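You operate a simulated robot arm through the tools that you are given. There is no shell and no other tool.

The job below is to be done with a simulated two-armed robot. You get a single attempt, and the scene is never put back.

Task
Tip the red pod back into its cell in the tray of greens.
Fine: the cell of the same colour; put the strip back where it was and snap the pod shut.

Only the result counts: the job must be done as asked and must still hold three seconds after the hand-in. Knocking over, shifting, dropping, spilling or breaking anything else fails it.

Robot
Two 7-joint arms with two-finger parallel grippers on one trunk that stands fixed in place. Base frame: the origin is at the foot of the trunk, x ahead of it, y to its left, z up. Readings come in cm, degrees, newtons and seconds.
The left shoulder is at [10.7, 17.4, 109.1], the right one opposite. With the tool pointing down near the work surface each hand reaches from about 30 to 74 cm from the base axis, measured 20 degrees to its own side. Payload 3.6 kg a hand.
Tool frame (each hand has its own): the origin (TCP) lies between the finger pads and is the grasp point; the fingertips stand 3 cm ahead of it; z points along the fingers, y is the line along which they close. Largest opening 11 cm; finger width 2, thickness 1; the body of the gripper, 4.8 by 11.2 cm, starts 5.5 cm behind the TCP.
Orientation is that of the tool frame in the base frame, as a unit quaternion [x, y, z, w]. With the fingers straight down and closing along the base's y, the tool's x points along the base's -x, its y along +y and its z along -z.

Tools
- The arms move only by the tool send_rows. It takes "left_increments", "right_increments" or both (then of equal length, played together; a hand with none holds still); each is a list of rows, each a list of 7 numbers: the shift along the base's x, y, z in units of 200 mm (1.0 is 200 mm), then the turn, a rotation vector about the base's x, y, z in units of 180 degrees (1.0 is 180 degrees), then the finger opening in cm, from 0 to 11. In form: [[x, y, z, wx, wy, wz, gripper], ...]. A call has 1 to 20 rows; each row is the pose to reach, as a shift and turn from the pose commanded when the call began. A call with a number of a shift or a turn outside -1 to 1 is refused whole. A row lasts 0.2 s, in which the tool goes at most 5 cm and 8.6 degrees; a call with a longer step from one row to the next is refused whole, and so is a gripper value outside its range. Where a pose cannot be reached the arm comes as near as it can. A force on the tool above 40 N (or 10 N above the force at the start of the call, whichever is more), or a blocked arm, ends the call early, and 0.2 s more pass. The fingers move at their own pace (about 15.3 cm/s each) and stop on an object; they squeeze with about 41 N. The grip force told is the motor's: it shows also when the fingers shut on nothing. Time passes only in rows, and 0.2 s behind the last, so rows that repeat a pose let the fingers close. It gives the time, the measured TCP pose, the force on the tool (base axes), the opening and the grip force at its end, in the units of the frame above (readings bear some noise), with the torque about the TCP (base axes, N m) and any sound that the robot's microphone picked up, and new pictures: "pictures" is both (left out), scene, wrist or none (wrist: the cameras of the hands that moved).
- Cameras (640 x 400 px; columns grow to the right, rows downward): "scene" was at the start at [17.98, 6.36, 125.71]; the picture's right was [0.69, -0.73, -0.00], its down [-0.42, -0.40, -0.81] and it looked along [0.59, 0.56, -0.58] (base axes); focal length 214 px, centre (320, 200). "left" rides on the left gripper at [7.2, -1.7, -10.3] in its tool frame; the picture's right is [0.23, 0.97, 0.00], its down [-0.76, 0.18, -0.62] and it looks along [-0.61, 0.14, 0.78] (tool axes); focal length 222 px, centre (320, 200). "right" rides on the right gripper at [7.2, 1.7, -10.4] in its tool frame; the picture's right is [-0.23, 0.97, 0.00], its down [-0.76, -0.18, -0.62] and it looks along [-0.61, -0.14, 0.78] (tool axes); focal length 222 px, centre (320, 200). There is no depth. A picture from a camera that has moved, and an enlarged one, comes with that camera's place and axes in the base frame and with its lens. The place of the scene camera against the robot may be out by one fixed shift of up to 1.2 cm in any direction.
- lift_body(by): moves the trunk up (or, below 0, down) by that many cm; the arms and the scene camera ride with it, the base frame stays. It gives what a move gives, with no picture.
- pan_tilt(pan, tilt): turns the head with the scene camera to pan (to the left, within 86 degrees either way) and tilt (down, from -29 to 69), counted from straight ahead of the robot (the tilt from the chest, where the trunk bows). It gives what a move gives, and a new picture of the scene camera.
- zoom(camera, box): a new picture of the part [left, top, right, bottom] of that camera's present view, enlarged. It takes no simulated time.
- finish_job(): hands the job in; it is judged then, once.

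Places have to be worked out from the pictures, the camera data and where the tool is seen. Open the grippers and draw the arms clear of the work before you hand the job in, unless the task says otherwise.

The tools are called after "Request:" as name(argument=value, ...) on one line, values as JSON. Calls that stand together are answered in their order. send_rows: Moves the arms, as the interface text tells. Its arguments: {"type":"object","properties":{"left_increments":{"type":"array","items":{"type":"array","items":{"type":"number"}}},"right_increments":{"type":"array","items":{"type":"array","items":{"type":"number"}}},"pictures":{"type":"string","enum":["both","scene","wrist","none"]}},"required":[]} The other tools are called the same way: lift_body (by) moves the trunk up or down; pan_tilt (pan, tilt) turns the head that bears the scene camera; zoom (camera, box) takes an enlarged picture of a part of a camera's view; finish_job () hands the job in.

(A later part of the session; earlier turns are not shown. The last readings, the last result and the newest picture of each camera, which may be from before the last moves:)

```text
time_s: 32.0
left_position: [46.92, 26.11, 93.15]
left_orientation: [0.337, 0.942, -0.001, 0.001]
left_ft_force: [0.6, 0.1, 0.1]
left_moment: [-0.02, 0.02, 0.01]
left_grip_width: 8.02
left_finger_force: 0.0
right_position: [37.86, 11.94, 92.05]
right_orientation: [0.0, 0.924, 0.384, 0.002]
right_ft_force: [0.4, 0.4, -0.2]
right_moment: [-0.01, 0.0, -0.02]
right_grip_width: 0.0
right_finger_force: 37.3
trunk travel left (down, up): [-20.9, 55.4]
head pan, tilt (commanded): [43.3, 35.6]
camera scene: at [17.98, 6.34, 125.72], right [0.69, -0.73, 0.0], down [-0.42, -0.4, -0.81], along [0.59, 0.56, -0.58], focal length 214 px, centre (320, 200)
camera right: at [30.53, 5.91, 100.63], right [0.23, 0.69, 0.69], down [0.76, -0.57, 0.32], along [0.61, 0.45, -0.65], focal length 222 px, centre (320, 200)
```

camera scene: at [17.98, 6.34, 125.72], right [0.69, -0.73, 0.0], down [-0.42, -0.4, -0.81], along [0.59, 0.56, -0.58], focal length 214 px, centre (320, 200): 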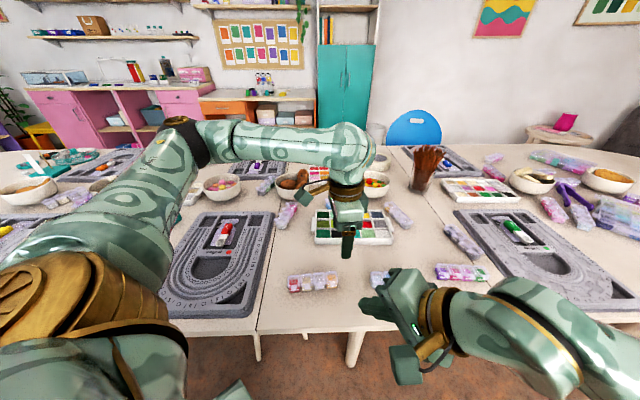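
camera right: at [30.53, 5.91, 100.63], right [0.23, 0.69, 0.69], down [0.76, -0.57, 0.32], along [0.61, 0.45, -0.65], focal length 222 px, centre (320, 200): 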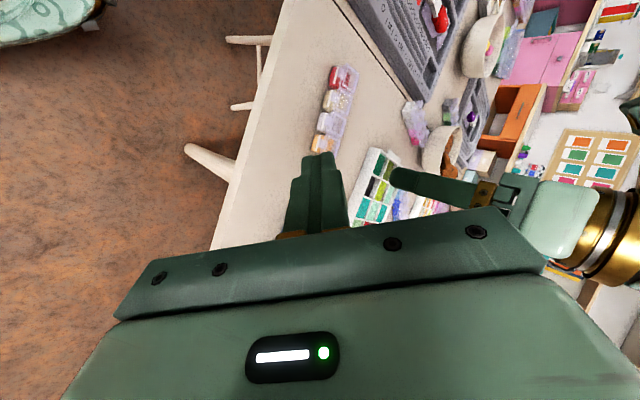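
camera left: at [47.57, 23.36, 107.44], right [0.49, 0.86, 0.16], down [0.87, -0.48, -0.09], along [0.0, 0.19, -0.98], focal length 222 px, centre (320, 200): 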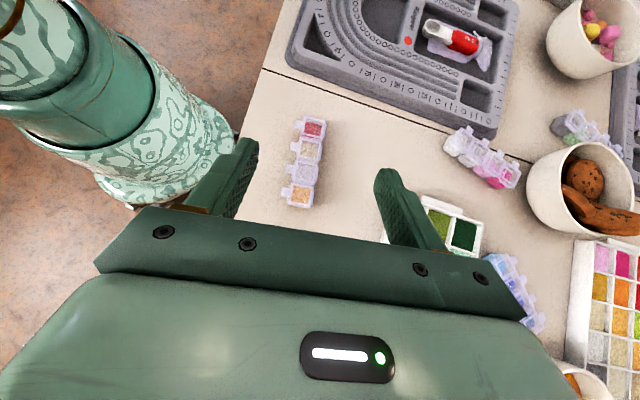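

The posture is good now, and the right arm reaches in from the side. I move to a pre-approach point just in front of the red tab and look from there.

Request:
send_rows(right_increments=[[-0.015, 0.12, -0.12, 0, 0, 0, 0], [-0.03, 0.25, -0.25, 0, 0, 0, 0], [-0.05, 0.37, -0.37, 0, 0, 0, 0], [-0.063, 0.5, -0.5, 0, 0, 0, 0], [-0.063, 0.5, -0.5, 0, 0, 0, 0]], pictures="both")

```text
time_s: 33.2
left_position: [46.9, 26.06, 93.02]
left_orientation: [0.337, 0.942, -0.001, 0.002]
left_ft_force: [-0.3, -0.4, -0.2]
left_moment: [-0.02, 0.01, -0.01]
left_grip_width: 8.02
left_finger_force: 0.0
right_position: [36.73, 22.02, 81.95]
right_orientation: [-0.001, 0.924, 0.383, 0.001]
right_ft_force: [0.2, 0.1, -0.6]
right_moment: [-0.01, 0.02, 0.01]
right_grip_width: 0.0
right_finger_force: 38.2
trunk travel left (down, up): [-20.9, 55.4]
head pan, tilt (commanded): [43.3, 35.6]
camera scene: at [17.98, 6.34, 125.72], right [0.69, -0.73, 0.0], down [-0.42, -0.4, -0.81], along [0.59, 0.56, -0.58], focal length 214 px, centre (320, 200)
camera right: at [29.37, 15.95, 90.54], right [0.23, 0.69, 0.69], down [0.76, -0.57, 0.32], along [0.61, 0.45, -0.65], focal length 222 px, centre (320, 200)
```

scene: 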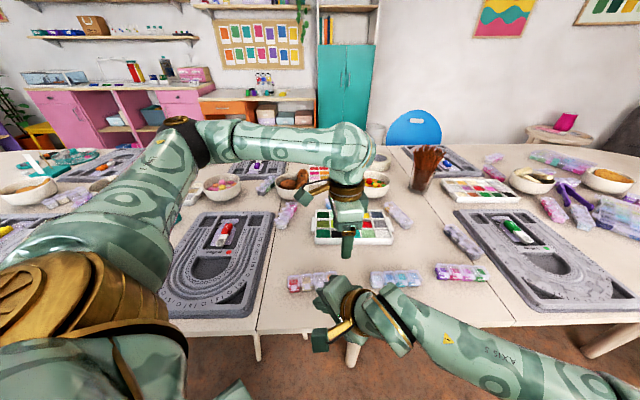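
right: 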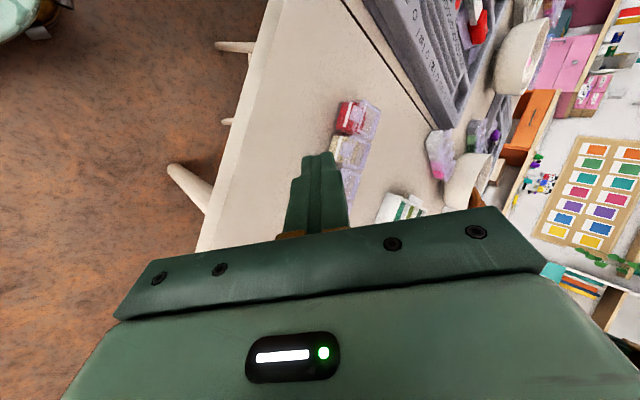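

The right hand is at its pre-approach point. I zoom to study the side profile of the pods and the fingertip.

Request:
zoom(camera="right", box=[270, 80, 410, 240])

Request:
zoom(camera="right", box=[320, 85, 390, 175])

Request:
zoom(camera="scene", box=[275, 255, 355, 325])

```text
2.50 times, centred on (340, 160) of right
camera zoom: at [29.37, 15.95, 90.54], right [0.23, 0.69, 0.69], down [0.76, -0.57, 0.32], along [0.61, 0.45, -0.65], focal length 555 px, centre (270, 300)
```

zoom: 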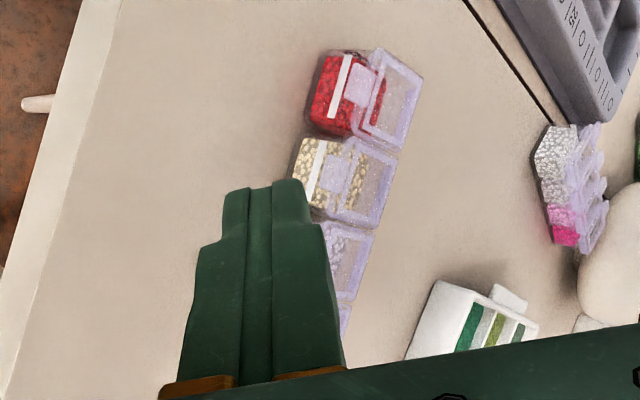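

```text
4.44 times, centred on (355, 130) of right
camera zoom: at [29.37, 15.95, 90.54], right [0.23, 0.69, 0.69], down [0.76, -0.57, 0.32], along [0.61, 0.45, -0.65], focal length 987 px, centre (164, 511)
```

zoom: 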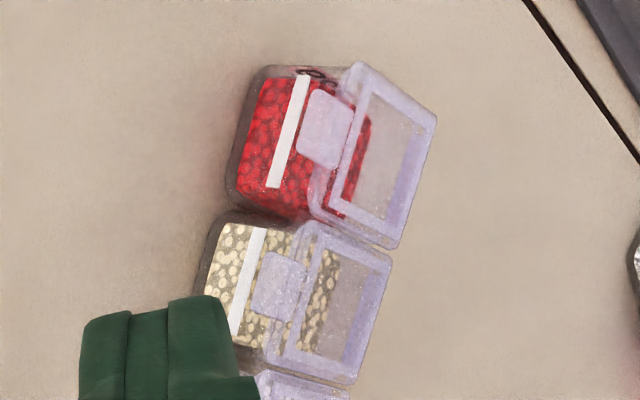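

```text
5.71 times, centred on (315, 290) of scene
camera zoom: at [17.98, 6.34, 125.72], right [0.69, -0.73, 0.0], down [-0.42, -0.4, -0.81], along [0.59, 0.56, -0.58], focal length 1226 px, centre (349, -314)
```

zoom: 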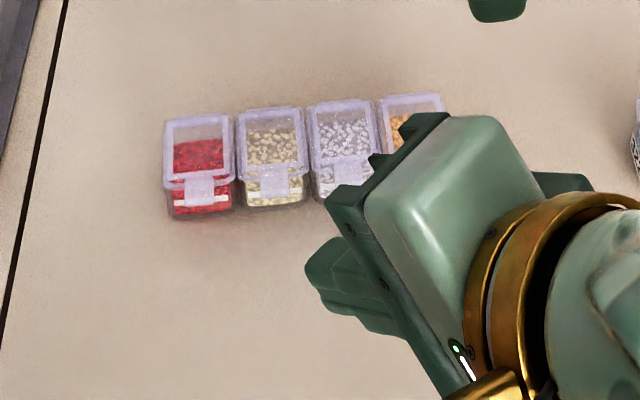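

The table top is at about z = 74.15 and the tabs at 76.85. I now bring the left hand to the gold end, leaning progressively as it descends: first 30° at z ≈ 86, with the fingers opened to 7 cm.

Request:
send_rows(left_increments=[[0.02, -0.016, -0.09, 0.0265, 0.0322, 0, 7], [0.04, -0.032, -0.18, 0.053, 0.0643, 0, 7], [0.06, -0.048, -0.27, 0.0795, 0.0965, 0, 7], [0.08, -0.065, -0.35, 0.1058, 0.1287, 0, 7], [0.08, -0.065, -0.35, 0.1058, 0.1287, 0, 7]], pictures="none")

Request:
send_rows(left_increments=[[0, 0, -0.1, 0.0265, 0.0322, 0, 7], [0, 0, -0.2, 0.053, 0.0643, 0, 7], [0, 0, -0.2, 0.053, 0.0643, 0, 7]], pictures="both")

```text
time_s: 34.4
left_position: [48.5, 24.73, 86.08]
left_orientation: [0.326, 0.91, 0.087, -0.242]
left_ft_force: [0.1, 0.4, -1.0]
left_moment: [-0.01, 0.0, 0.0]
left_grip_width: 7.0
left_finger_force: 0.0
right_position: [36.66, 22.08, 82.03]
right_orientation: [-0.001, 0.924, 0.382, 0.0]
right_ft_force: [0.6, 0.3, 0.2]
right_moment: [0.0, 0.04, -0.01]
right_grip_width: 0.01
right_finger_force: 37.7
trunk travel left (down, up): [-20.9, 55.4]
head pan, tilt (commanded): [43.3, 35.6]
```

```text
time_s: 35.2
left_position: [48.55, 24.67, 82.03]
left_orientation: [0.312, 0.87, 0.129, -0.36]
left_ft_force: [-0.2, -0.2, -0.5]
left_moment: [0.01, 0.0, -0.01]
left_grip_width: 7.0
left_finger_force: 0.1
right_position: [36.57, 22.07, 81.95]
right_orientation: [-0.002, 0.924, 0.382, 0.001]
right_ft_force: [0.1, 0.3, -0.1]
right_moment: [-0.04, 0.03, 0.03]
right_grip_width: 0.02
right_finger_force: 37.8
trunk travel left (down, up): [-20.9, 55.4]
head pan, tilt (commanded): [43.3, 35.6]
camera scene: at [17.97, 6.37, 125.72], right [0.69, -0.73, 0.0], down [-0.42, -0.4, -0.81], along [0.59, 0.56, -0.58], focal length 214 px, centre (320, 200)
camera left: at [49.15, 22.02, 94.39], right [0.49, 0.85, 0.16], down [0.87, -0.48, -0.1], along [0.0, 0.19, -0.98], focal length 222 px, centre (320, 200)
```

scene: 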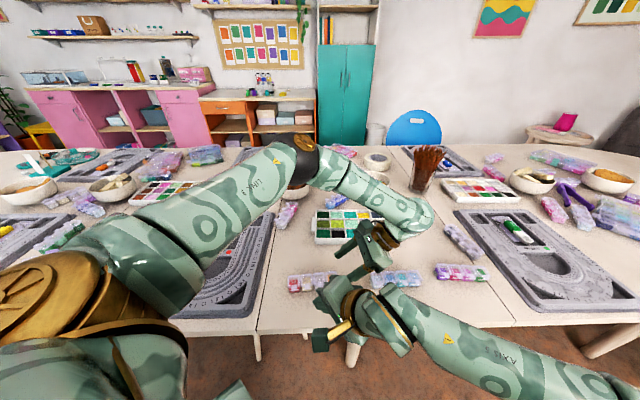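
left: 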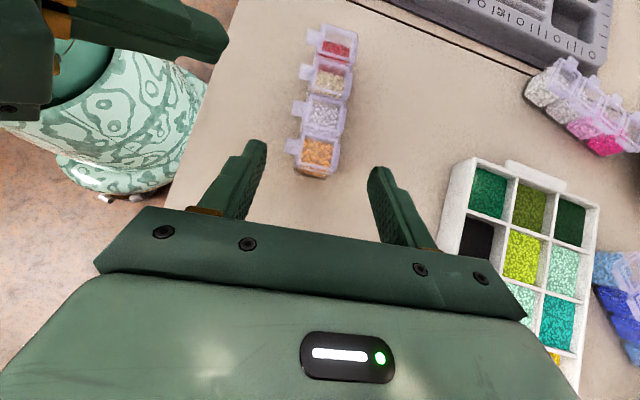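

The 45° lean is held at z = 82. I zoom to check the alignment of the fingers with the strip.

Request:
zoom(camera="left", box=[240, 10, 400, 210])

Request:
zoom(camera="right", box=[240, 60, 480, 260])

Request:
zoom(camera="scene", box=[280, 200, 440, 320])

```text
2.00 times, centred on (320, 110) of left
camera zoom: at [49.15, 22.02, 94.39], right [0.49, 0.85, 0.16], down [0.87, -0.48, -0.1], along [0.0, 0.19, -0.98], focal length 444 px, centre (320, 380)
```

zoom: 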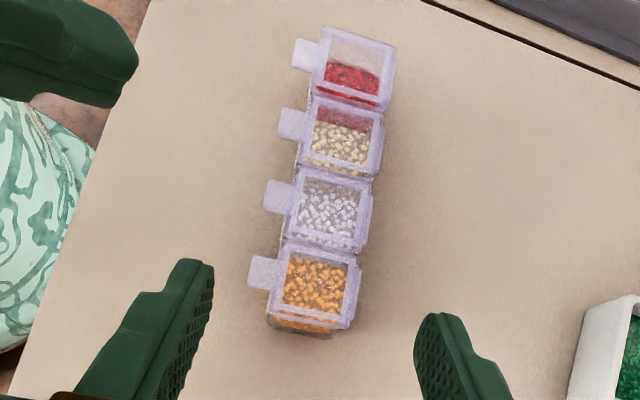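

```text
2.00 times, centred on (360, 160) of right
camera zoom: at [29.37, 15.94, 90.58], right [0.23, 0.69, 0.69], down [0.76, -0.57, 0.32], along [0.61, 0.45, -0.65], focal length 444 px, centre (240, 280)
```

zoom: 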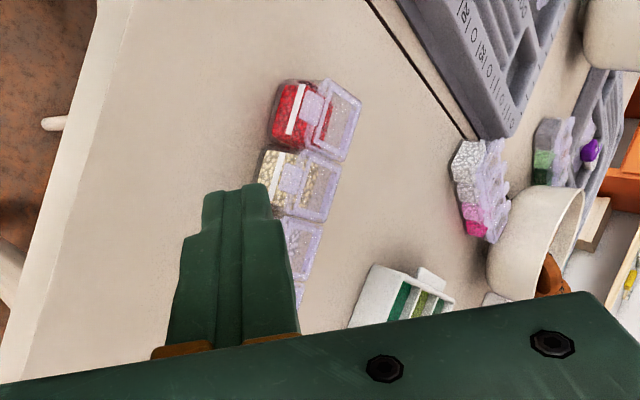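

```text
3.33 times, centred on (360, 260) of scene
camera zoom: at [17.97, 6.37, 125.72], right [0.69, -0.73, 0.0], down [-0.42, -0.4, -0.81], along [0.59, 0.56, -0.58], focal length 715 px, centre (187, 0)
```

zoom: 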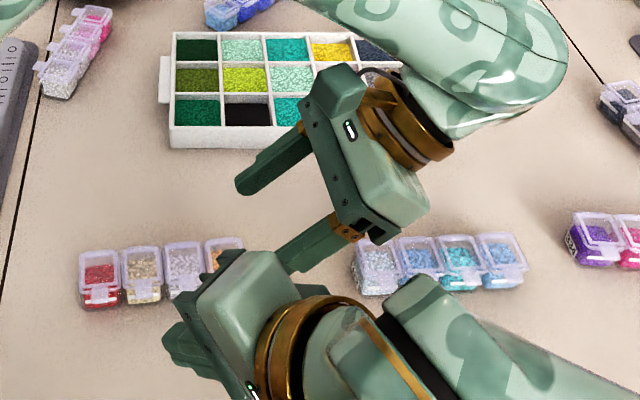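

Alignment agrees with my estimate: gold lid centre at (45.57, 27.28). I lower the left fingers around the gold end and slide forward to the grasp point (47.75, 25.49, 77.25), still open.

Request:
send_rows(left_increments=[[0.003, 0.003, -0.08, 0, 0, 0, 7], [0.005, 0.005, -0.16, 0, 0, 0, 7], [0.005, 0.005, -0.239, 0, 0, 0, 7], [-0.02, 0.022, -0.239, 0, 0, 0, 7], [-0.04, 0.041, -0.239, 0, 0, 0, 7], [-0.04, 0.041, -0.239, 0, 0, 0, 7]], pictures="both")

```text
time_s: 36.6
left_position: [47.79, 25.5, 77.21]
left_orientation: [0.311, 0.871, 0.127, -0.359]
left_ft_force: [0.3, -0.5, -0.5]
left_moment: [0.01, 0.02, -0.03]
left_grip_width: 7.01
left_finger_force: 0.2
right_position: [36.66, 22.06, 81.92]
right_orientation: [-0.001, 0.924, 0.383, 0.0]
right_ft_force: [-0.8, -0.2, 0.4]
right_moment: [0.0, 0.0, -0.02]
right_grip_width: 0.0
right_finger_force: 37.8
trunk travel left (down, up): [-20.9, 55.4]
head pan, tilt (commanded): [43.3, 35.6]
camera scene: at [17.99, 6.35, 125.71], right [0.69, -0.73, 0.0], down [-0.42, -0.4, -0.81], along [0.59, 0.56, -0.58], focal length 214 px, centre (320, 200)
camera left: at [48.39, 22.81, 89.6], right [0.49, 0.86, 0.16], down [0.87, -0.48, -0.09], along [0.0, 0.19, -0.98], focal length 222 px, centre (320, 200)
```

scene: 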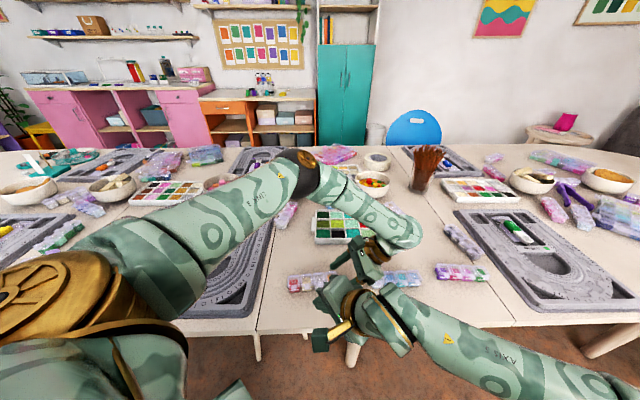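
left: 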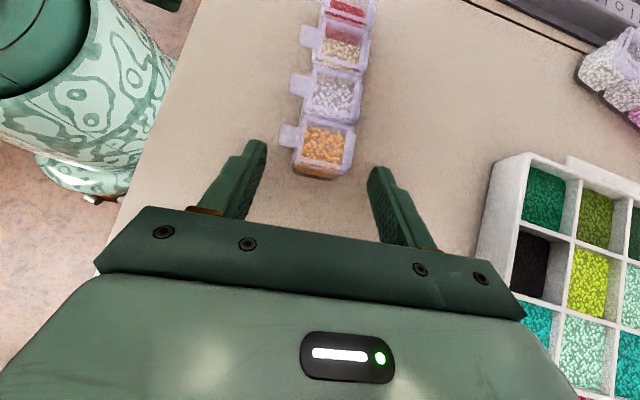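

Request:
zoom(camera="left", box=[220, 90, 420, 230])

Request:
zoom(camera="scene", box=[280, 240, 400, 320])

```text
2.86 times, centred on (320, 160) of left
camera zoom: at [48.39, 22.81, 89.6], right [0.49, 0.86, 0.16], down [0.87, -0.48, -0.09], along [0.0, 0.19, -0.98], focal length 635 px, centre (320, 314)
```

zoom: 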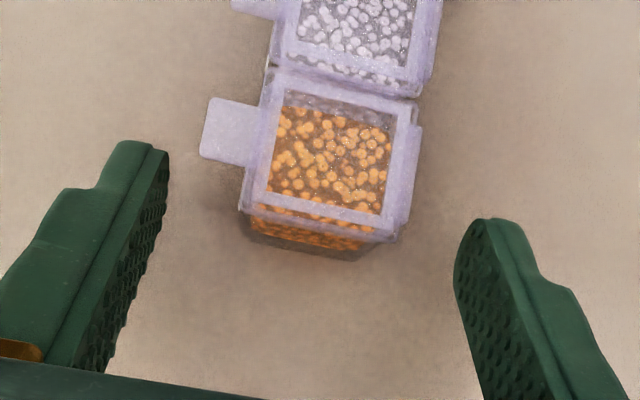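

```text
5.00 times, centred on (340, 280) of scene
camera zoom: at [17.99, 6.35, 125.71], right [0.69, -0.73, 0.0], down [-0.42, -0.4, -0.81], along [0.59, 0.56, -0.58], focal length 1072 px, centre (220, -200)
```

zoom: 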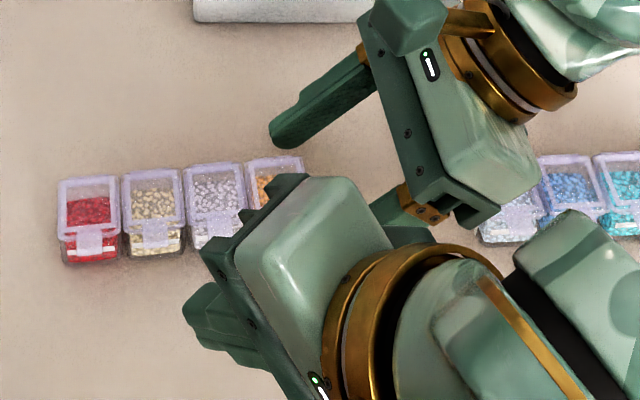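

The leading fingertip corner projects where predicted, beneath and beside the gold tab. I close in stages, first to 3.6 cm to check symmetry before the full grip.

Request:
send_rows(left_increments=[[0, 0, 0, 0, 0, 0, 5.5], [0, 0, 0, 0, 0, 0, 4.5], [0, 0, 0, 0, 0, 0, 3.8], [0, 0, 0, 0, 0, 0, 3.6]], pictures="wrist")

Request:
zoom(camera="left", box=[220, 90, 420, 230])

```text
time_s: 37.6
left_position: [47.74, 25.6, 77.32]
left_orientation: [0.311, 0.871, 0.127, -0.359]
left_ft_force: [0.7, 0.6, 0.1]
left_moment: [0.0, 0.0, -0.04]
left_grip_width: 3.6
left_finger_force: 0.1
right_position: [36.68, 22.16, 81.96]
right_orientation: [-0.001, 0.924, 0.382, 0.001]
right_ft_force: [-0.1, 0.1, 0.1]
right_moment: [0.03, -0.03, 0.02]
right_grip_width: 0.0
right_finger_force: 37.5
trunk travel left (down, up): [-20.9, 55.4]
head pan, tilt (commanded): [43.3, 35.6]
camera left: at [48.39, 22.82, 89.61], right [0.49, 0.86, 0.16], down [0.87, -0.48, -0.09], along [0.0, 0.19, -0.98], focal length 222 px, centre (320, 200)
```

left: 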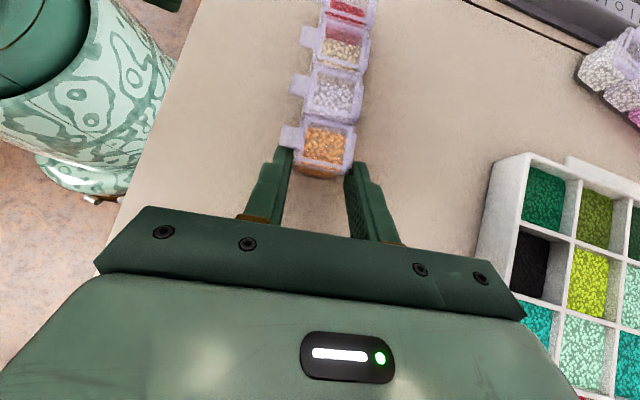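

```text
2.86 times, centred on (320, 160) of left
camera zoom: at [48.39, 22.82, 89.61], right [0.49, 0.86, 0.16], down [0.87, -0.48, -0.09], along [0.0, 0.19, -0.98], focal length 635 px, centre (320, 314)
```

zoom: 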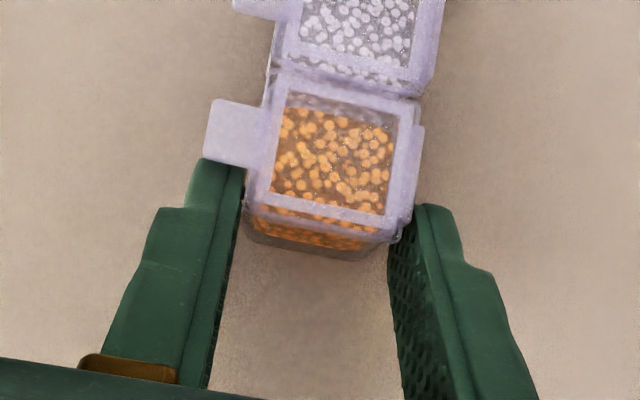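

The fingers are just about touching, and the strip may have moved under 0.1 cm. I close fully to grip.

Request:
send_rows(left_increments=[[0, 0, 0, 0, 0, 0, 3.4], [0, 0, 0, 0, 0, 0, 3.2], [0, 0, 0, 0, 0, 0, 2.5], [0, 0, 0, 0, 0, 0, 0], [0, 0, 0, 0, 0, 0, 0]], pictures="wrist")

Request:
zoom(camera="left", box=[220, 90, 420, 230])

Request:
zoom(camera="right", box=[320, 85, 390, 175])

```text
time_s: 38.8
left_position: [47.62, 25.45, 77.25]
left_orientation: [0.311, 0.87, 0.128, -0.36]
left_ft_force: [0.6, 0.1, -0.6]
left_moment: [-0.01, -0.02, 0.03]
left_grip_width: 3.3
left_finger_force: 40.5
right_position: [36.69, 22.01, 82.03]
right_orientation: [-0.001, 0.924, 0.383, 0.001]
right_ft_force: [-0.3, 0.1, 0.2]
right_moment: [-0.03, 0.03, -0.01]
right_grip_width: 0.04
right_finger_force: 37.7
trunk travel left (down, up): [-20.9, 55.4]
head pan, tilt (commanded): [43.3, 35.6]
camera left: at [48.39, 22.82, 89.61], right [0.49, 0.86, 0.16], down [0.87, -0.48, -0.09], along [0.0, 0.19, -0.98], focal length 222 px, centre (320, 200)
```

left: 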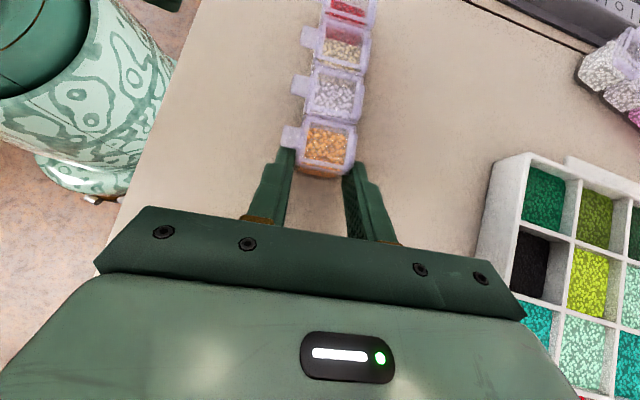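

```text
2.86 times, centred on (320, 160) of left
camera zoom: at [48.39, 22.82, 89.61], right [0.49, 0.86, 0.16], down [0.87, -0.48, -0.09], along [0.0, 0.19, -0.98], focal length 635 px, centre (320, 314)
```

zoom: 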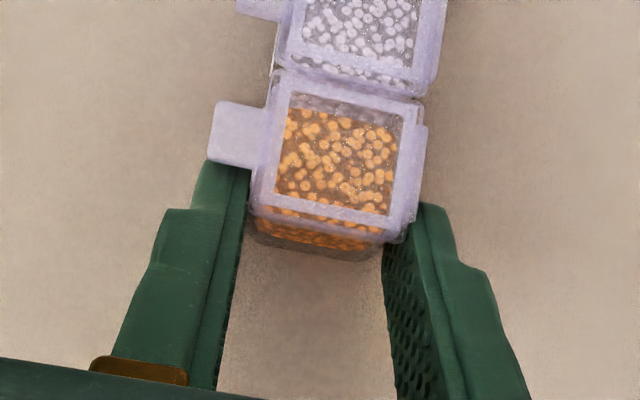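

```text
4.44 times, centred on (355, 130) of right
camera zoom: at [29.39, 15.93, 90.57], right [0.23, 0.69, 0.69], down [0.76, -0.57, 0.32], along [0.61, 0.45, -0.65], focal length 987 px, centre (164, 511)
```

zoom: 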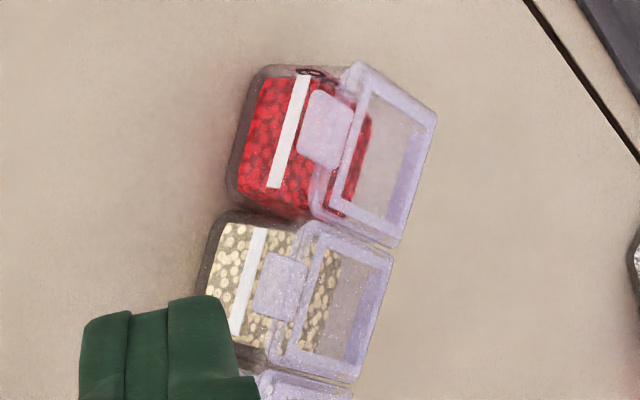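

The strip is held (3.3 cm wide, 40 N). The gold end moved about 0.2 cm rearward, which I'll undo when putting it back. Now I flatten the right tool to 35° below horizontal and bring the closed fingertip down in front of the red tab.

Request:
send_rows(right_increments=[[0, 0.02, -0.05, 0.0278, 0, 0, 0], [0, 0.05, -0.1, 0.0556, 0, 0, 0], [-0.002, 0.09, -0.17, 0.0556, 0, 0, 0], [-0.004, 0.125, -0.245, 0.0556, 0, 0, 0], [-0.004, 0.125, -0.245, 0.0556, 0, 0, 0]], pictures="both")

Request:
zoom(camera="right", box=[250, 60, 410, 180])

Request:
zoom(camera="scene", box=[270, 250, 370, 330])

```text
time_s: 40.0
left_position: [47.76, 25.53, 77.26]
left_orientation: [0.312, 0.871, 0.128, -0.358]
left_ft_force: [0.2, 0.3, 0.3]
left_moment: [0.02, -0.01, 0.01]
left_grip_width: 3.34
left_finger_force: 40.9
right_position: [36.59, 24.56, 77.04]
right_orientation: [0.0, 0.887, 0.462, 0.001]
right_ft_force: [0.3, 0.4, 0.4]
right_moment: [0.02, -0.01, 0.03]
right_grip_width: 0.03
right_finger_force: 37.9
trunk travel left (down, up): [-20.9, 55.4]
head pan, tilt (commanded): [43.3, 35.6]
camera scene: at [17.99, 6.35, 125.71], right [0.69, -0.73, 0.0], down [-0.42, -0.4, -0.81], along [0.59, 0.56, -0.58], focal length 214 px, centre (320, 200)
camera right: at [29.34, 17.05, 84.48], right [0.23, 0.56, 0.8], down [0.76, -0.61, 0.21], along [0.61, 0.56, -0.56], focal length 222 px, centre (320, 200)
```

scene: 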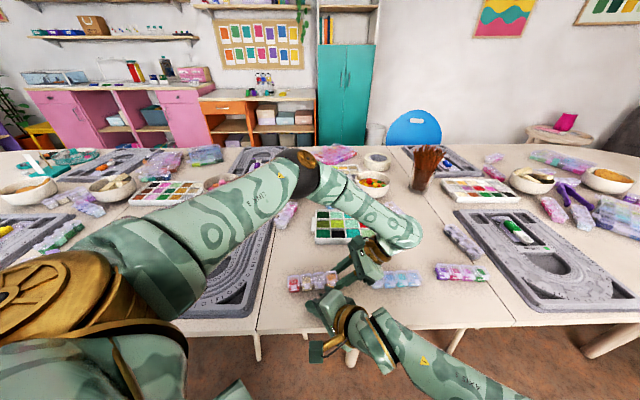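
right: 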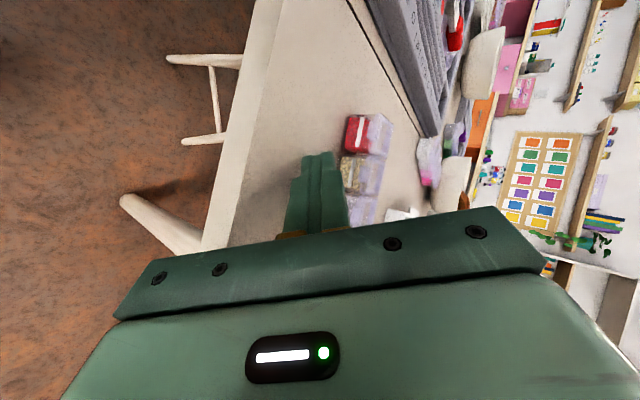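

```text
3.33 times, centred on (330, 120) of right
camera zoom: at [29.34, 17.05, 84.48], right [0.23, 0.56, 0.8], down [0.76, -0.61, 0.21], along [0.61, 0.56, -0.56], focal length 740 px, centre (287, 467)
```

zoom: 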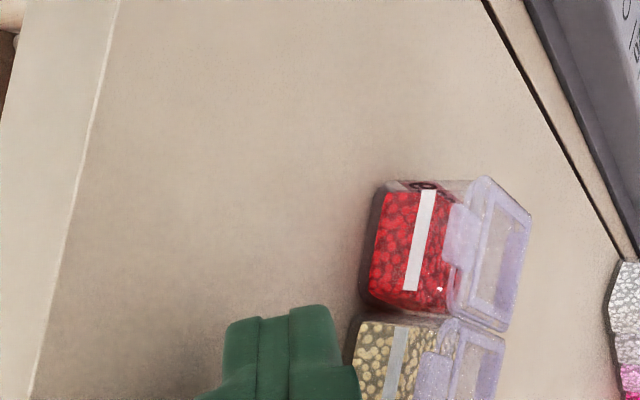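

```text
5.00 times, centred on (320, 290) of scene
camera zoom: at [17.99, 6.35, 125.71], right [0.69, -0.73, 0.0], down [-0.42, -0.4, -0.81], along [0.59, 0.56, -0.58], focal length 1072 px, centre (320, -250)
```

zoom: 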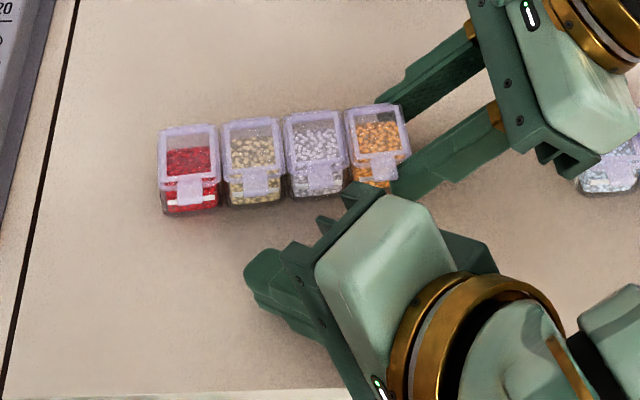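

The geometry agrees: tab underside at about 76.7, table at about 74.1. I slide the closed fingertip in under the red tab along +y.

Request:
send_rows(right_increments=[[0, 0.06, 0, 0, 0, 0, 0], [0, 0.12, 0, 0, 0, 0, 0], [0, 0.16, 0, 0, 0, 0, 0], [0, 0.19, 0, 0, 0, 0, 0], [0, 0.207, 0, 0, 0, 0, 0], [0, 0.207, 0, 0, 0, 0, 0]], pictures="both")

Request:
zoom(camera="right", box=[260, 100, 400, 220])

Request:
zoom(camera="scene", box=[270, 255, 350, 315])

Request:
zoom(camera="left", box=[240, 0, 400, 160])

```text
time_s: 41.4
left_position: [47.73, 25.54, 77.16]
left_orientation: [0.312, 0.87, 0.128, -0.36]
left_ft_force: [-0.3, 0.1, 0.9]
left_moment: [0.03, 0.01, 0.0]
left_grip_width: 3.32
left_finger_force: 40.9
right_position: [36.73, 28.74, 76.97]
right_orientation: [-0.001, 0.887, 0.462, 0.001]
right_ft_force: [-0.1, -0.9, 1.0]
right_moment: [-0.02, -0.01, -0.01]
right_grip_width: 0.0
right_finger_force: 37.7
trunk travel left (down, up): [-20.9, 55.4]
head pan, tilt (commanded): [43.3, 35.6]
camera scene: at [17.99, 6.36, 125.71], right [0.69, -0.73, 0.0], down [-0.42, -0.4, -0.81], along [0.59, 0.56, -0.58], focal length 214 px, centre (320, 200)
camera right: at [29.29, 21.19, 84.45], right [0.23, 0.56, 0.8], down [0.76, -0.61, 0.21], along [0.61, 0.56, -0.56], focal length 222 px, centre (320, 200)
```

scene: 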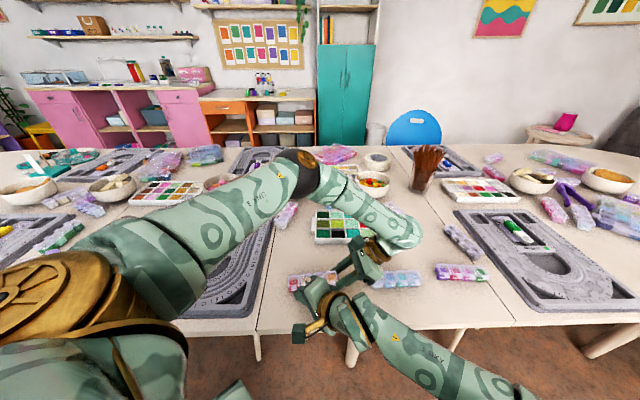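
right: 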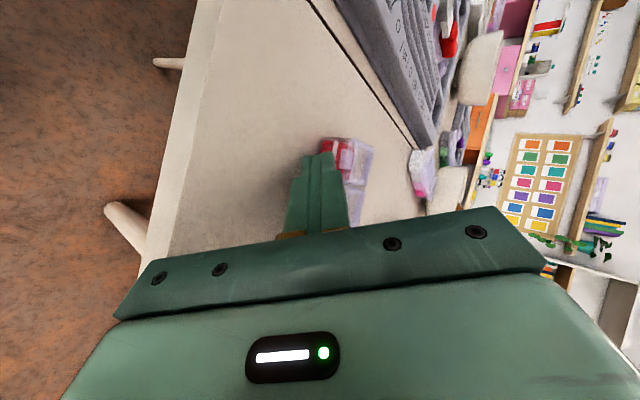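

```text
3.33 times, centred on (330, 160) of right
camera zoom: at [29.29, 21.19, 84.45], right [0.23, 0.56, 0.8], down [0.76, -0.61, 0.21], along [0.61, 0.56, -0.56], focal length 740 px, centre (287, 333)
```

zoom: 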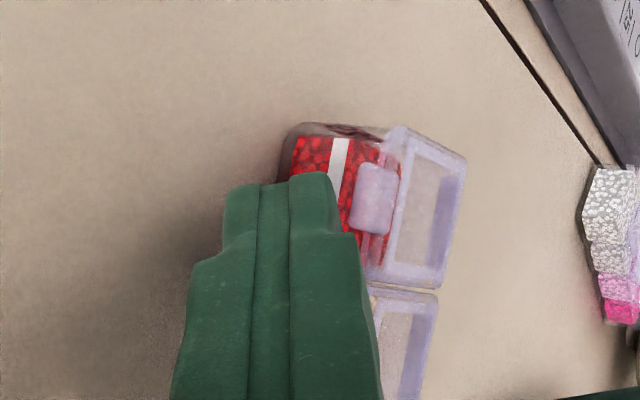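

```text
6.67 times, centred on (310, 285) of scene
camera zoom: at [17.99, 6.36, 125.71], right [0.69, -0.73, 0.0], down [-0.42, -0.4, -0.81], along [0.59, 0.56, -0.58], focal length 1430 px, centre (387, -367)
```

zoom: 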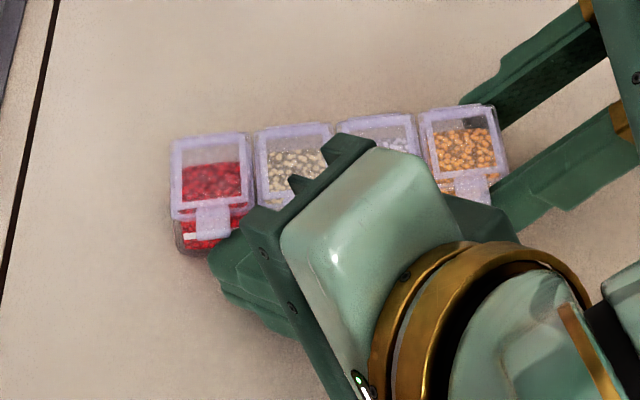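

```text
2.50 times, centred on (320, 80) of left
camera zoom: at [48.39, 22.82, 89.61], right [0.49, 0.86, 0.16], down [0.87, -0.48, -0.09], along [0.0, 0.19, -0.98], focal length 555 px, centre (320, 500)
```

zoom: 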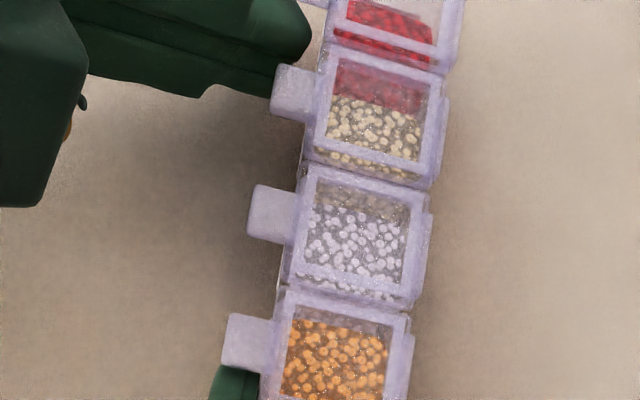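

The fingertip is under the red tab, with about 0.4 cm of gap and clear of the cream tab. I raise it in small steps and watch the force.

Request:
send_rows(right_increments=[[0, 0, 0.01, 0, 0, 0, 0], [0, 0, 0.02, 0, 0, 0, 0], [0, 0, 0.03, 0, 0, 0, 0]], pictures="none")

Request:
send_rows(right_increments=[[0, 0, 0.007, 0, 0, 0, 0], [0, 0, 0.015, 0, 0, 0, 0]], pictures="wrist")

Request:
zoom(camera="right", box=[260, 100, 400, 220])

```text
time_s: 42.2
left_position: [47.68, 25.58, 77.35]
left_orientation: [0.311, 0.871, 0.128, -0.359]
left_ft_force: [0.2, 0.1, 0.2]
left_moment: [0.0, 0.0, -0.01]
left_grip_width: 3.33
left_finger_force: 40.6
right_position: [36.61, 28.77, 77.58]
right_orientation: [-0.001, 0.888, 0.461, 0.001]
right_ft_force: [0.2, 0.8, -0.3]
right_moment: [0.03, 0.02, -0.01]
right_grip_width: 0.0
right_finger_force: 37.7
trunk travel left (down, up): [-20.9, 55.4]
head pan, tilt (commanded): [43.3, 35.6]
```

```text
time_s: 42.8
left_position: [47.73, 25.61, 77.34]
left_orientation: [0.311, 0.871, 0.127, -0.36]
left_ft_force: [-1.2, 0.0, 0.2]
left_moment: [0.01, 0.01, 0.02]
left_grip_width: 3.34
left_finger_force: 41.1
right_position: [36.59, 28.69, 78.02]
right_orientation: [0.0, 0.887, 0.462, 0.0]
right_ft_force: [-0.3, 0.0, -0.6]
right_moment: [0.0, -0.02, 0.04]
right_grip_width: 0.0
right_finger_force: 38.2
trunk travel left (down, up): [-20.9, 55.4]
head pan, tilt (commanded): [43.3, 35.6]
camera right: at [29.26, 21.21, 85.36], right [0.23, 0.56, 0.8], down [0.76, -0.61, 0.21], along [0.61, 0.56, -0.56], focal length 222 px, centre (320, 200)
```

right: 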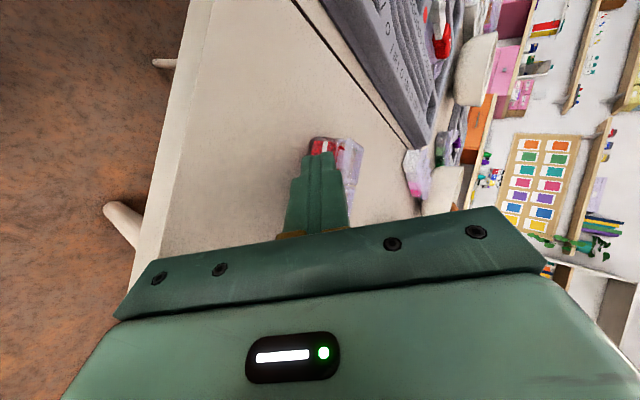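

```text
3.33 times, centred on (330, 160) of right
camera zoom: at [29.26, 21.21, 85.36], right [0.23, 0.56, 0.8], down [0.76, -0.61, 0.21], along [0.61, 0.56, -0.56], focal length 740 px, centre (287, 333)
```

zoom: 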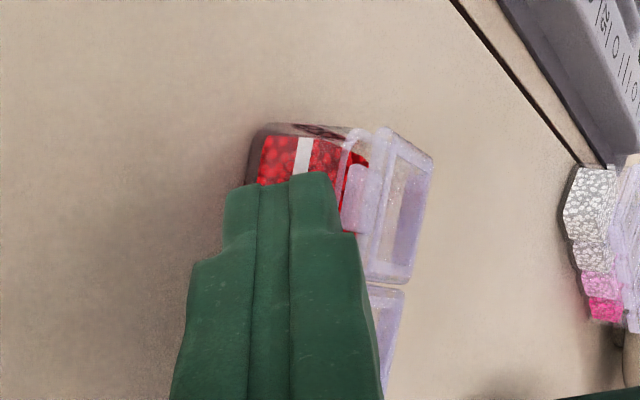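

There is almost no force, yet the lid looks narrower from the front, so it may already be lifting. I check from the other cameras.

Request:
zoom(camera="scene", box=[270, 255, 350, 315])

Request:
zoom(camera="left", box=[240, 0, 400, 120])

```text
6.67 times, centred on (310, 285) of scene
camera zoom: at [17.99, 6.36, 125.71], right [0.69, -0.73, 0.0], down [-0.42, -0.4, -0.81], along [0.59, 0.56, -0.58], focal length 1430 px, centre (387, -367)
```

zoom: 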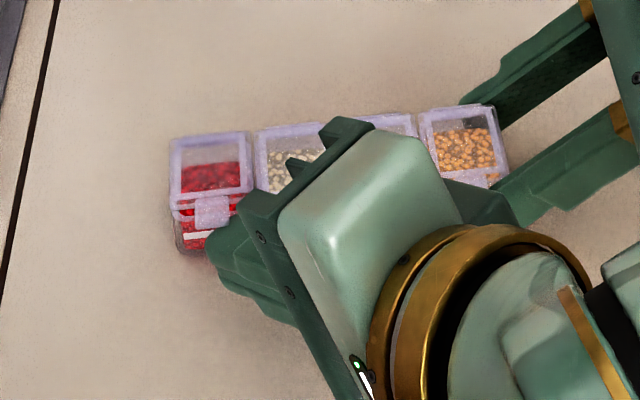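

```text
3.33 times, centred on (320, 60) of left
camera zoom: at [48.39, 22.82, 89.61], right [0.49, 0.86, 0.16], down [0.87, -0.48, -0.09], along [0.0, 0.19, -0.98], focal length 740 px, centre (320, 667)
```

zoom: 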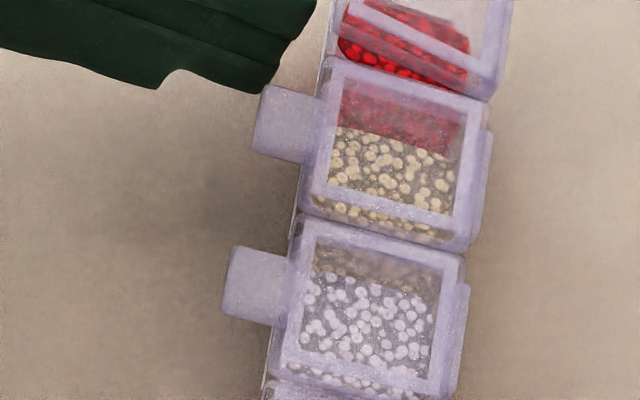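

The lid is lifting freely with almost no force. I carry on along the hinge's arc to about 40° and check again.

Request:
send_rows(right_increments=[[0, 0, 0.0125, 0, 0, 0, 0], [0, 0, 0.025, 0, 0, 0, 0], [0, 0, 0.04, 0, 0, 0, 0], [0, 0, 0.055, 0, 0, 0, 0], [0.008, 0.0097, 0.0625, 0, 0, 0, 0], [0.0159, 0.0193, 0.07, 0, 0, 0, 0], [0.0238, 0.029, 0.075, 0, 0, 0, 0], [0.0318, 0.0386, 0.08, 0, 0, 0, 0]], pictures="both")

Request:
zoom(camera="right", box=[260, 90, 400, 210])

Request:
zoom(camera="scene", box=[270, 255, 350, 315])

Request:
zoom(camera="left", box=[240, 0, 400, 120])

```text
time_s: 44.6
left_position: [47.74, 25.44, 77.23]
left_orientation: [0.311, 0.87, 0.128, -0.359]
left_ft_force: [0.7, 0.1, -0.5]
left_moment: [0.02, 0.02, 0.02]
left_grip_width: 3.32
left_finger_force: 40.8
right_position: [37.27, 29.52, 79.5]
right_orientation: [0.0, 0.887, 0.461, 0.001]
right_ft_force: [-0.7, 0.8, -1.4]
right_moment: [0.0, -0.01, -0.03]
right_grip_width: 0.02
right_finger_force: 37.7
trunk travel left (down, up): [-20.9, 55.4]
head pan, tilt (commanded): [43.3, 35.6]
camera scene: at [17.99, 6.36, 125.71], right [0.69, -0.73, 0.0], down [-0.42, -0.4, -0.81], along [0.59, 0.56, -0.58], focal length 214 px, centre (320, 200)
camera right: at [29.95, 21.98, 86.94], right [0.23, 0.56, 0.8], down [0.76, -0.61, 0.21], along [0.61, 0.56, -0.56], focal length 222 px, centre (320, 200)
```

scene: 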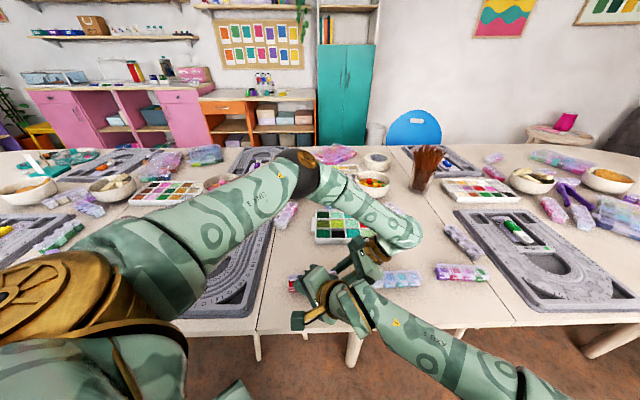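
right: 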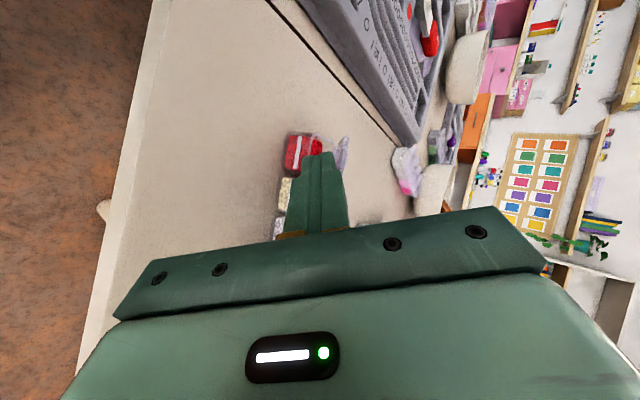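

```text
3.33 times, centred on (330, 150) of right
camera zoom: at [29.95, 21.98, 86.94], right [0.23, 0.56, 0.8], down [0.76, -0.61, 0.21], along [0.61, 0.56, -0.56], focal length 740 px, centre (287, 367)
```

zoom: 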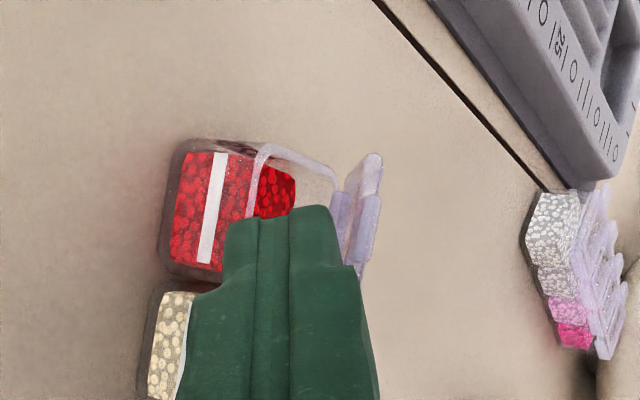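

```text
6.67 times, centred on (310, 285) of scene
camera zoom: at [17.99, 6.36, 125.71], right [0.69, -0.73, 0.0], down [-0.42, -0.4, -0.81], along [0.59, 0.56, -0.58], focal length 1430 px, centre (387, -367)
```

zoom: 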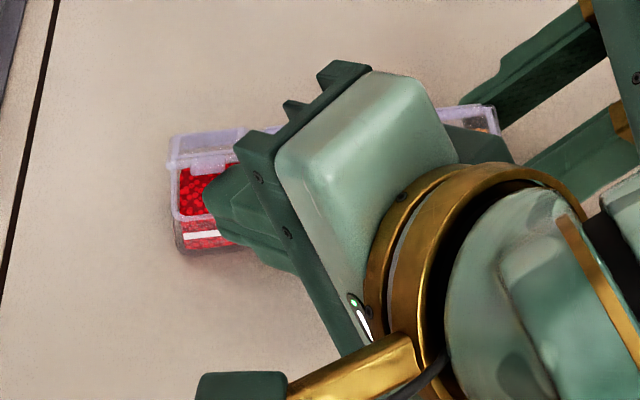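

```text
3.33 times, centred on (320, 60) of left
camera zoom: at [48.39, 22.82, 89.61], right [0.49, 0.86, 0.16], down [0.87, -0.48, -0.09], along [0.0, 0.19, -0.98], focal length 740 px, centre (320, 667)
```

zoom: 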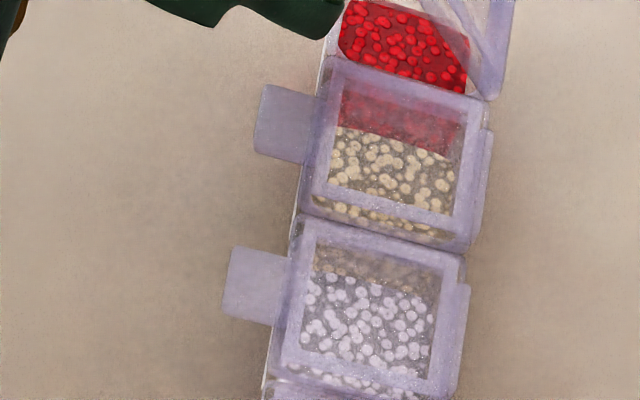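

The lid is up at about 45–50° and the strip hasn't moved. I continue the arc forward and over past vertical.

Request:
send_rows(right_increments=[[0.008, 0.0097, 0.009, 0, 0, 0, 0], [0.0159, 0.0193, 0.0175, 0, 0, 0, 0], [0.0254, 0.0309, 0.025, 0, 0, 0, 0], [0.035, 0.0425, 0.0325, 0, 0, 0, 0], [0.0445, 0.054, 0.037, 0, 0, 0, 0], [0.054, 0.0656, 0.04, 0, 0, 0, 0]], pictures="wrist")

Request:
zoom(camera="right", box=[230, 90, 400, 210])

Request:
zoom(camera="scene", box=[270, 245, 350, 305])

Request:
zoom(camera="left", box=[240, 0, 400, 120])

```text
time_s: 46.0
left_position: [47.7, 25.56, 77.21]
left_orientation: [0.312, 0.871, 0.128, -0.359]
left_ft_force: [-0.6, 0.6, -0.4]
left_moment: [-0.06, -0.04, 0.02]
left_grip_width: 3.34
left_finger_force: 41.4
right_position: [38.32, 30.79, 80.32]
right_orientation: [0.0, 0.887, 0.461, 0.001]
right_ft_force: [0.1, 0.8, 0.2]
right_moment: [0.0, 0.02, 0.03]
right_grip_width: 0.0
right_finger_force: 37.6
trunk travel left (down, up): [-20.9, 55.4]
head pan, tilt (commanded): [43.3, 35.6]
camera right: at [31.05, 23.29, 87.74], right [0.22, 0.56, 0.8], down [0.76, -0.61, 0.21], along [0.61, 0.56, -0.56], focal length 222 px, centre (320, 200)
```

right: 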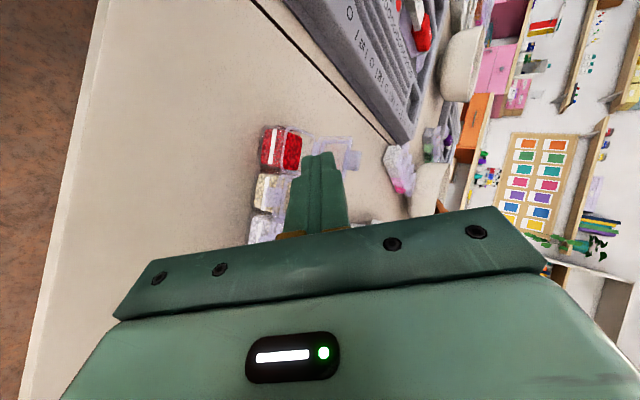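

```text
3.33 times, centred on (315, 150) of right
camera zoom: at [31.05, 23.29, 87.74], right [0.22, 0.56, 0.8], down [0.76, -0.61, 0.21], along [0.61, 0.56, -0.56], focal length 740 px, centre (337, 367)
```

zoom: 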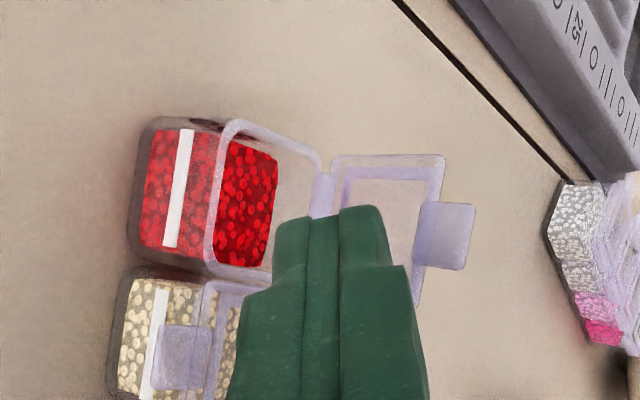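

```text
6.67 times, centred on (310, 275) of scene
camera zoom: at [17.99, 6.36, 125.71], right [0.69, -0.73, 0.0], down [-0.42, -0.4, -0.81], along [0.59, 0.56, -0.58], focal length 1430 px, centre (387, -300)
```

zoom: 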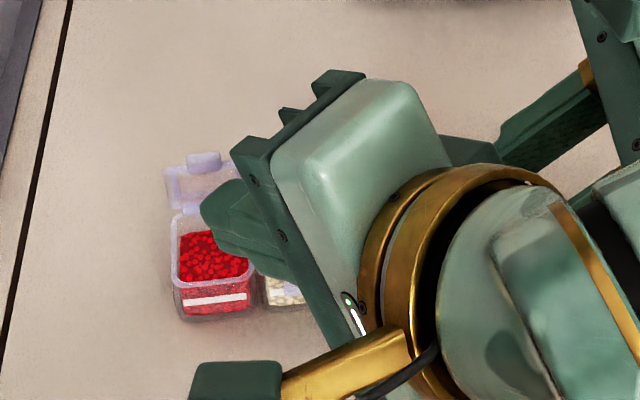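

```text
3.33 times, centred on (320, 60) of left
camera zoom: at [48.39, 22.82, 89.61], right [0.49, 0.86, 0.16], down [0.87, -0.48, -0.09], along [0.0, 0.19, -0.98], focal length 740 px, centre (320, 667)
```

zoom: 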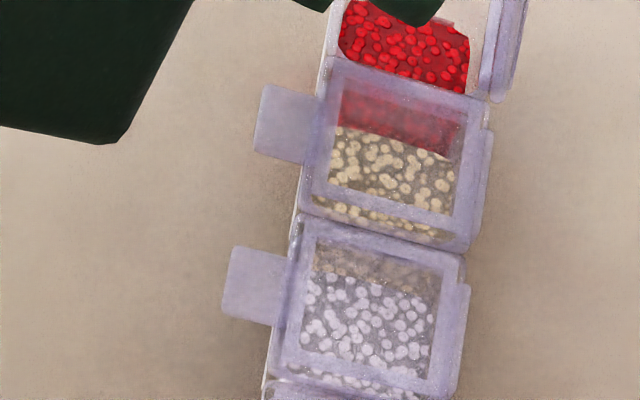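

The red pod's lid is now open around vertical or a bit past. I nudge it slightly further back, then withdraw along the finger direction.

Request:
send_rows(right_increments=[[0.0095, 0.0116, 0, 0, 0, 0, 0], [0.019, 0.0232, -0.002, 0, 0, 0, 0], [0.0286, 0.0347, -0.006, 0, 0, 0, 0], [0.0381, 0.0463, -0.01, 0, 0, 0, 0]], pictures="none")

Request:
zoom(camera="right", box=[230, 90, 400, 210])

Request:
zoom(camera="scene", box=[270, 245, 350, 305])

```text
time_s: 47.0
left_position: [47.66, 25.51, 77.24]
left_orientation: [0.311, 0.871, 0.128, -0.359]
left_ft_force: [0.5, 0.0, -0.8]
left_moment: [0.0, 0.03, 0.02]
left_grip_width: 3.31
left_finger_force: 41.8
right_position: [39.11, 31.81, 80.1]
right_orientation: [-0.001, 0.887, 0.462, 0.001]
right_ft_force: [-0.1, -0.3, 0.7]
right_moment: [0.05, 0.0, 0.03]
right_grip_width: 0.02
right_finger_force: 37.5
trunk travel left (down, up): [-20.9, 55.4]
head pan, tilt (commanded): [43.3, 35.6]
```

```text
3.33 times, centred on (315, 150) of right
camera zoom: at [31.79, 24.23, 87.5], right [0.22, 0.56, 0.8], down [0.76, -0.61, 0.21], along [0.61, 0.56, -0.56], focal length 740 px, centre (337, 367)
```

zoom: 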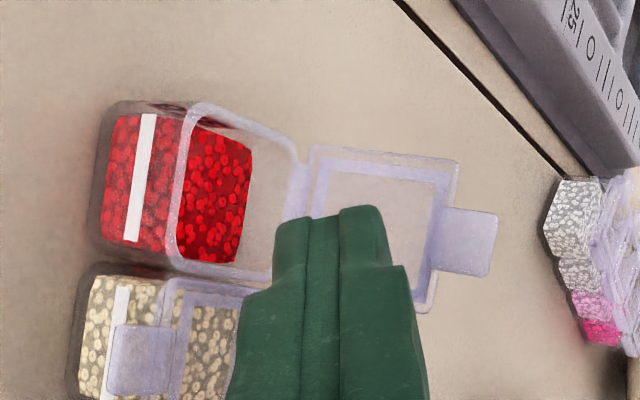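

```text
6.67 times, centred on (310, 275) of scene
camera zoom: at [17.99, 6.36, 125.71], right [0.69, -0.73, 0.0], down [-0.42, -0.4, -0.81], along [0.59, 0.56, -0.58], focal length 1430 px, centre (387, -300)
```

zoom: 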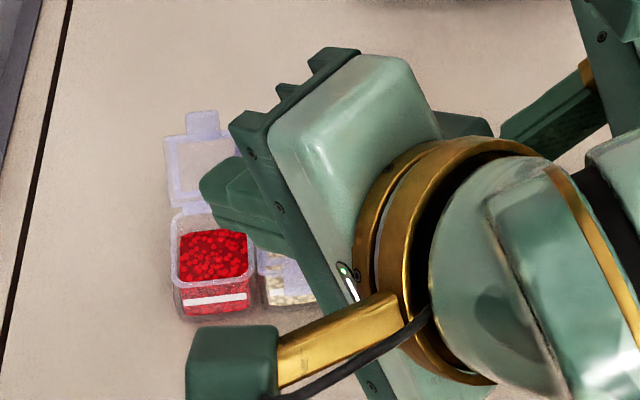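

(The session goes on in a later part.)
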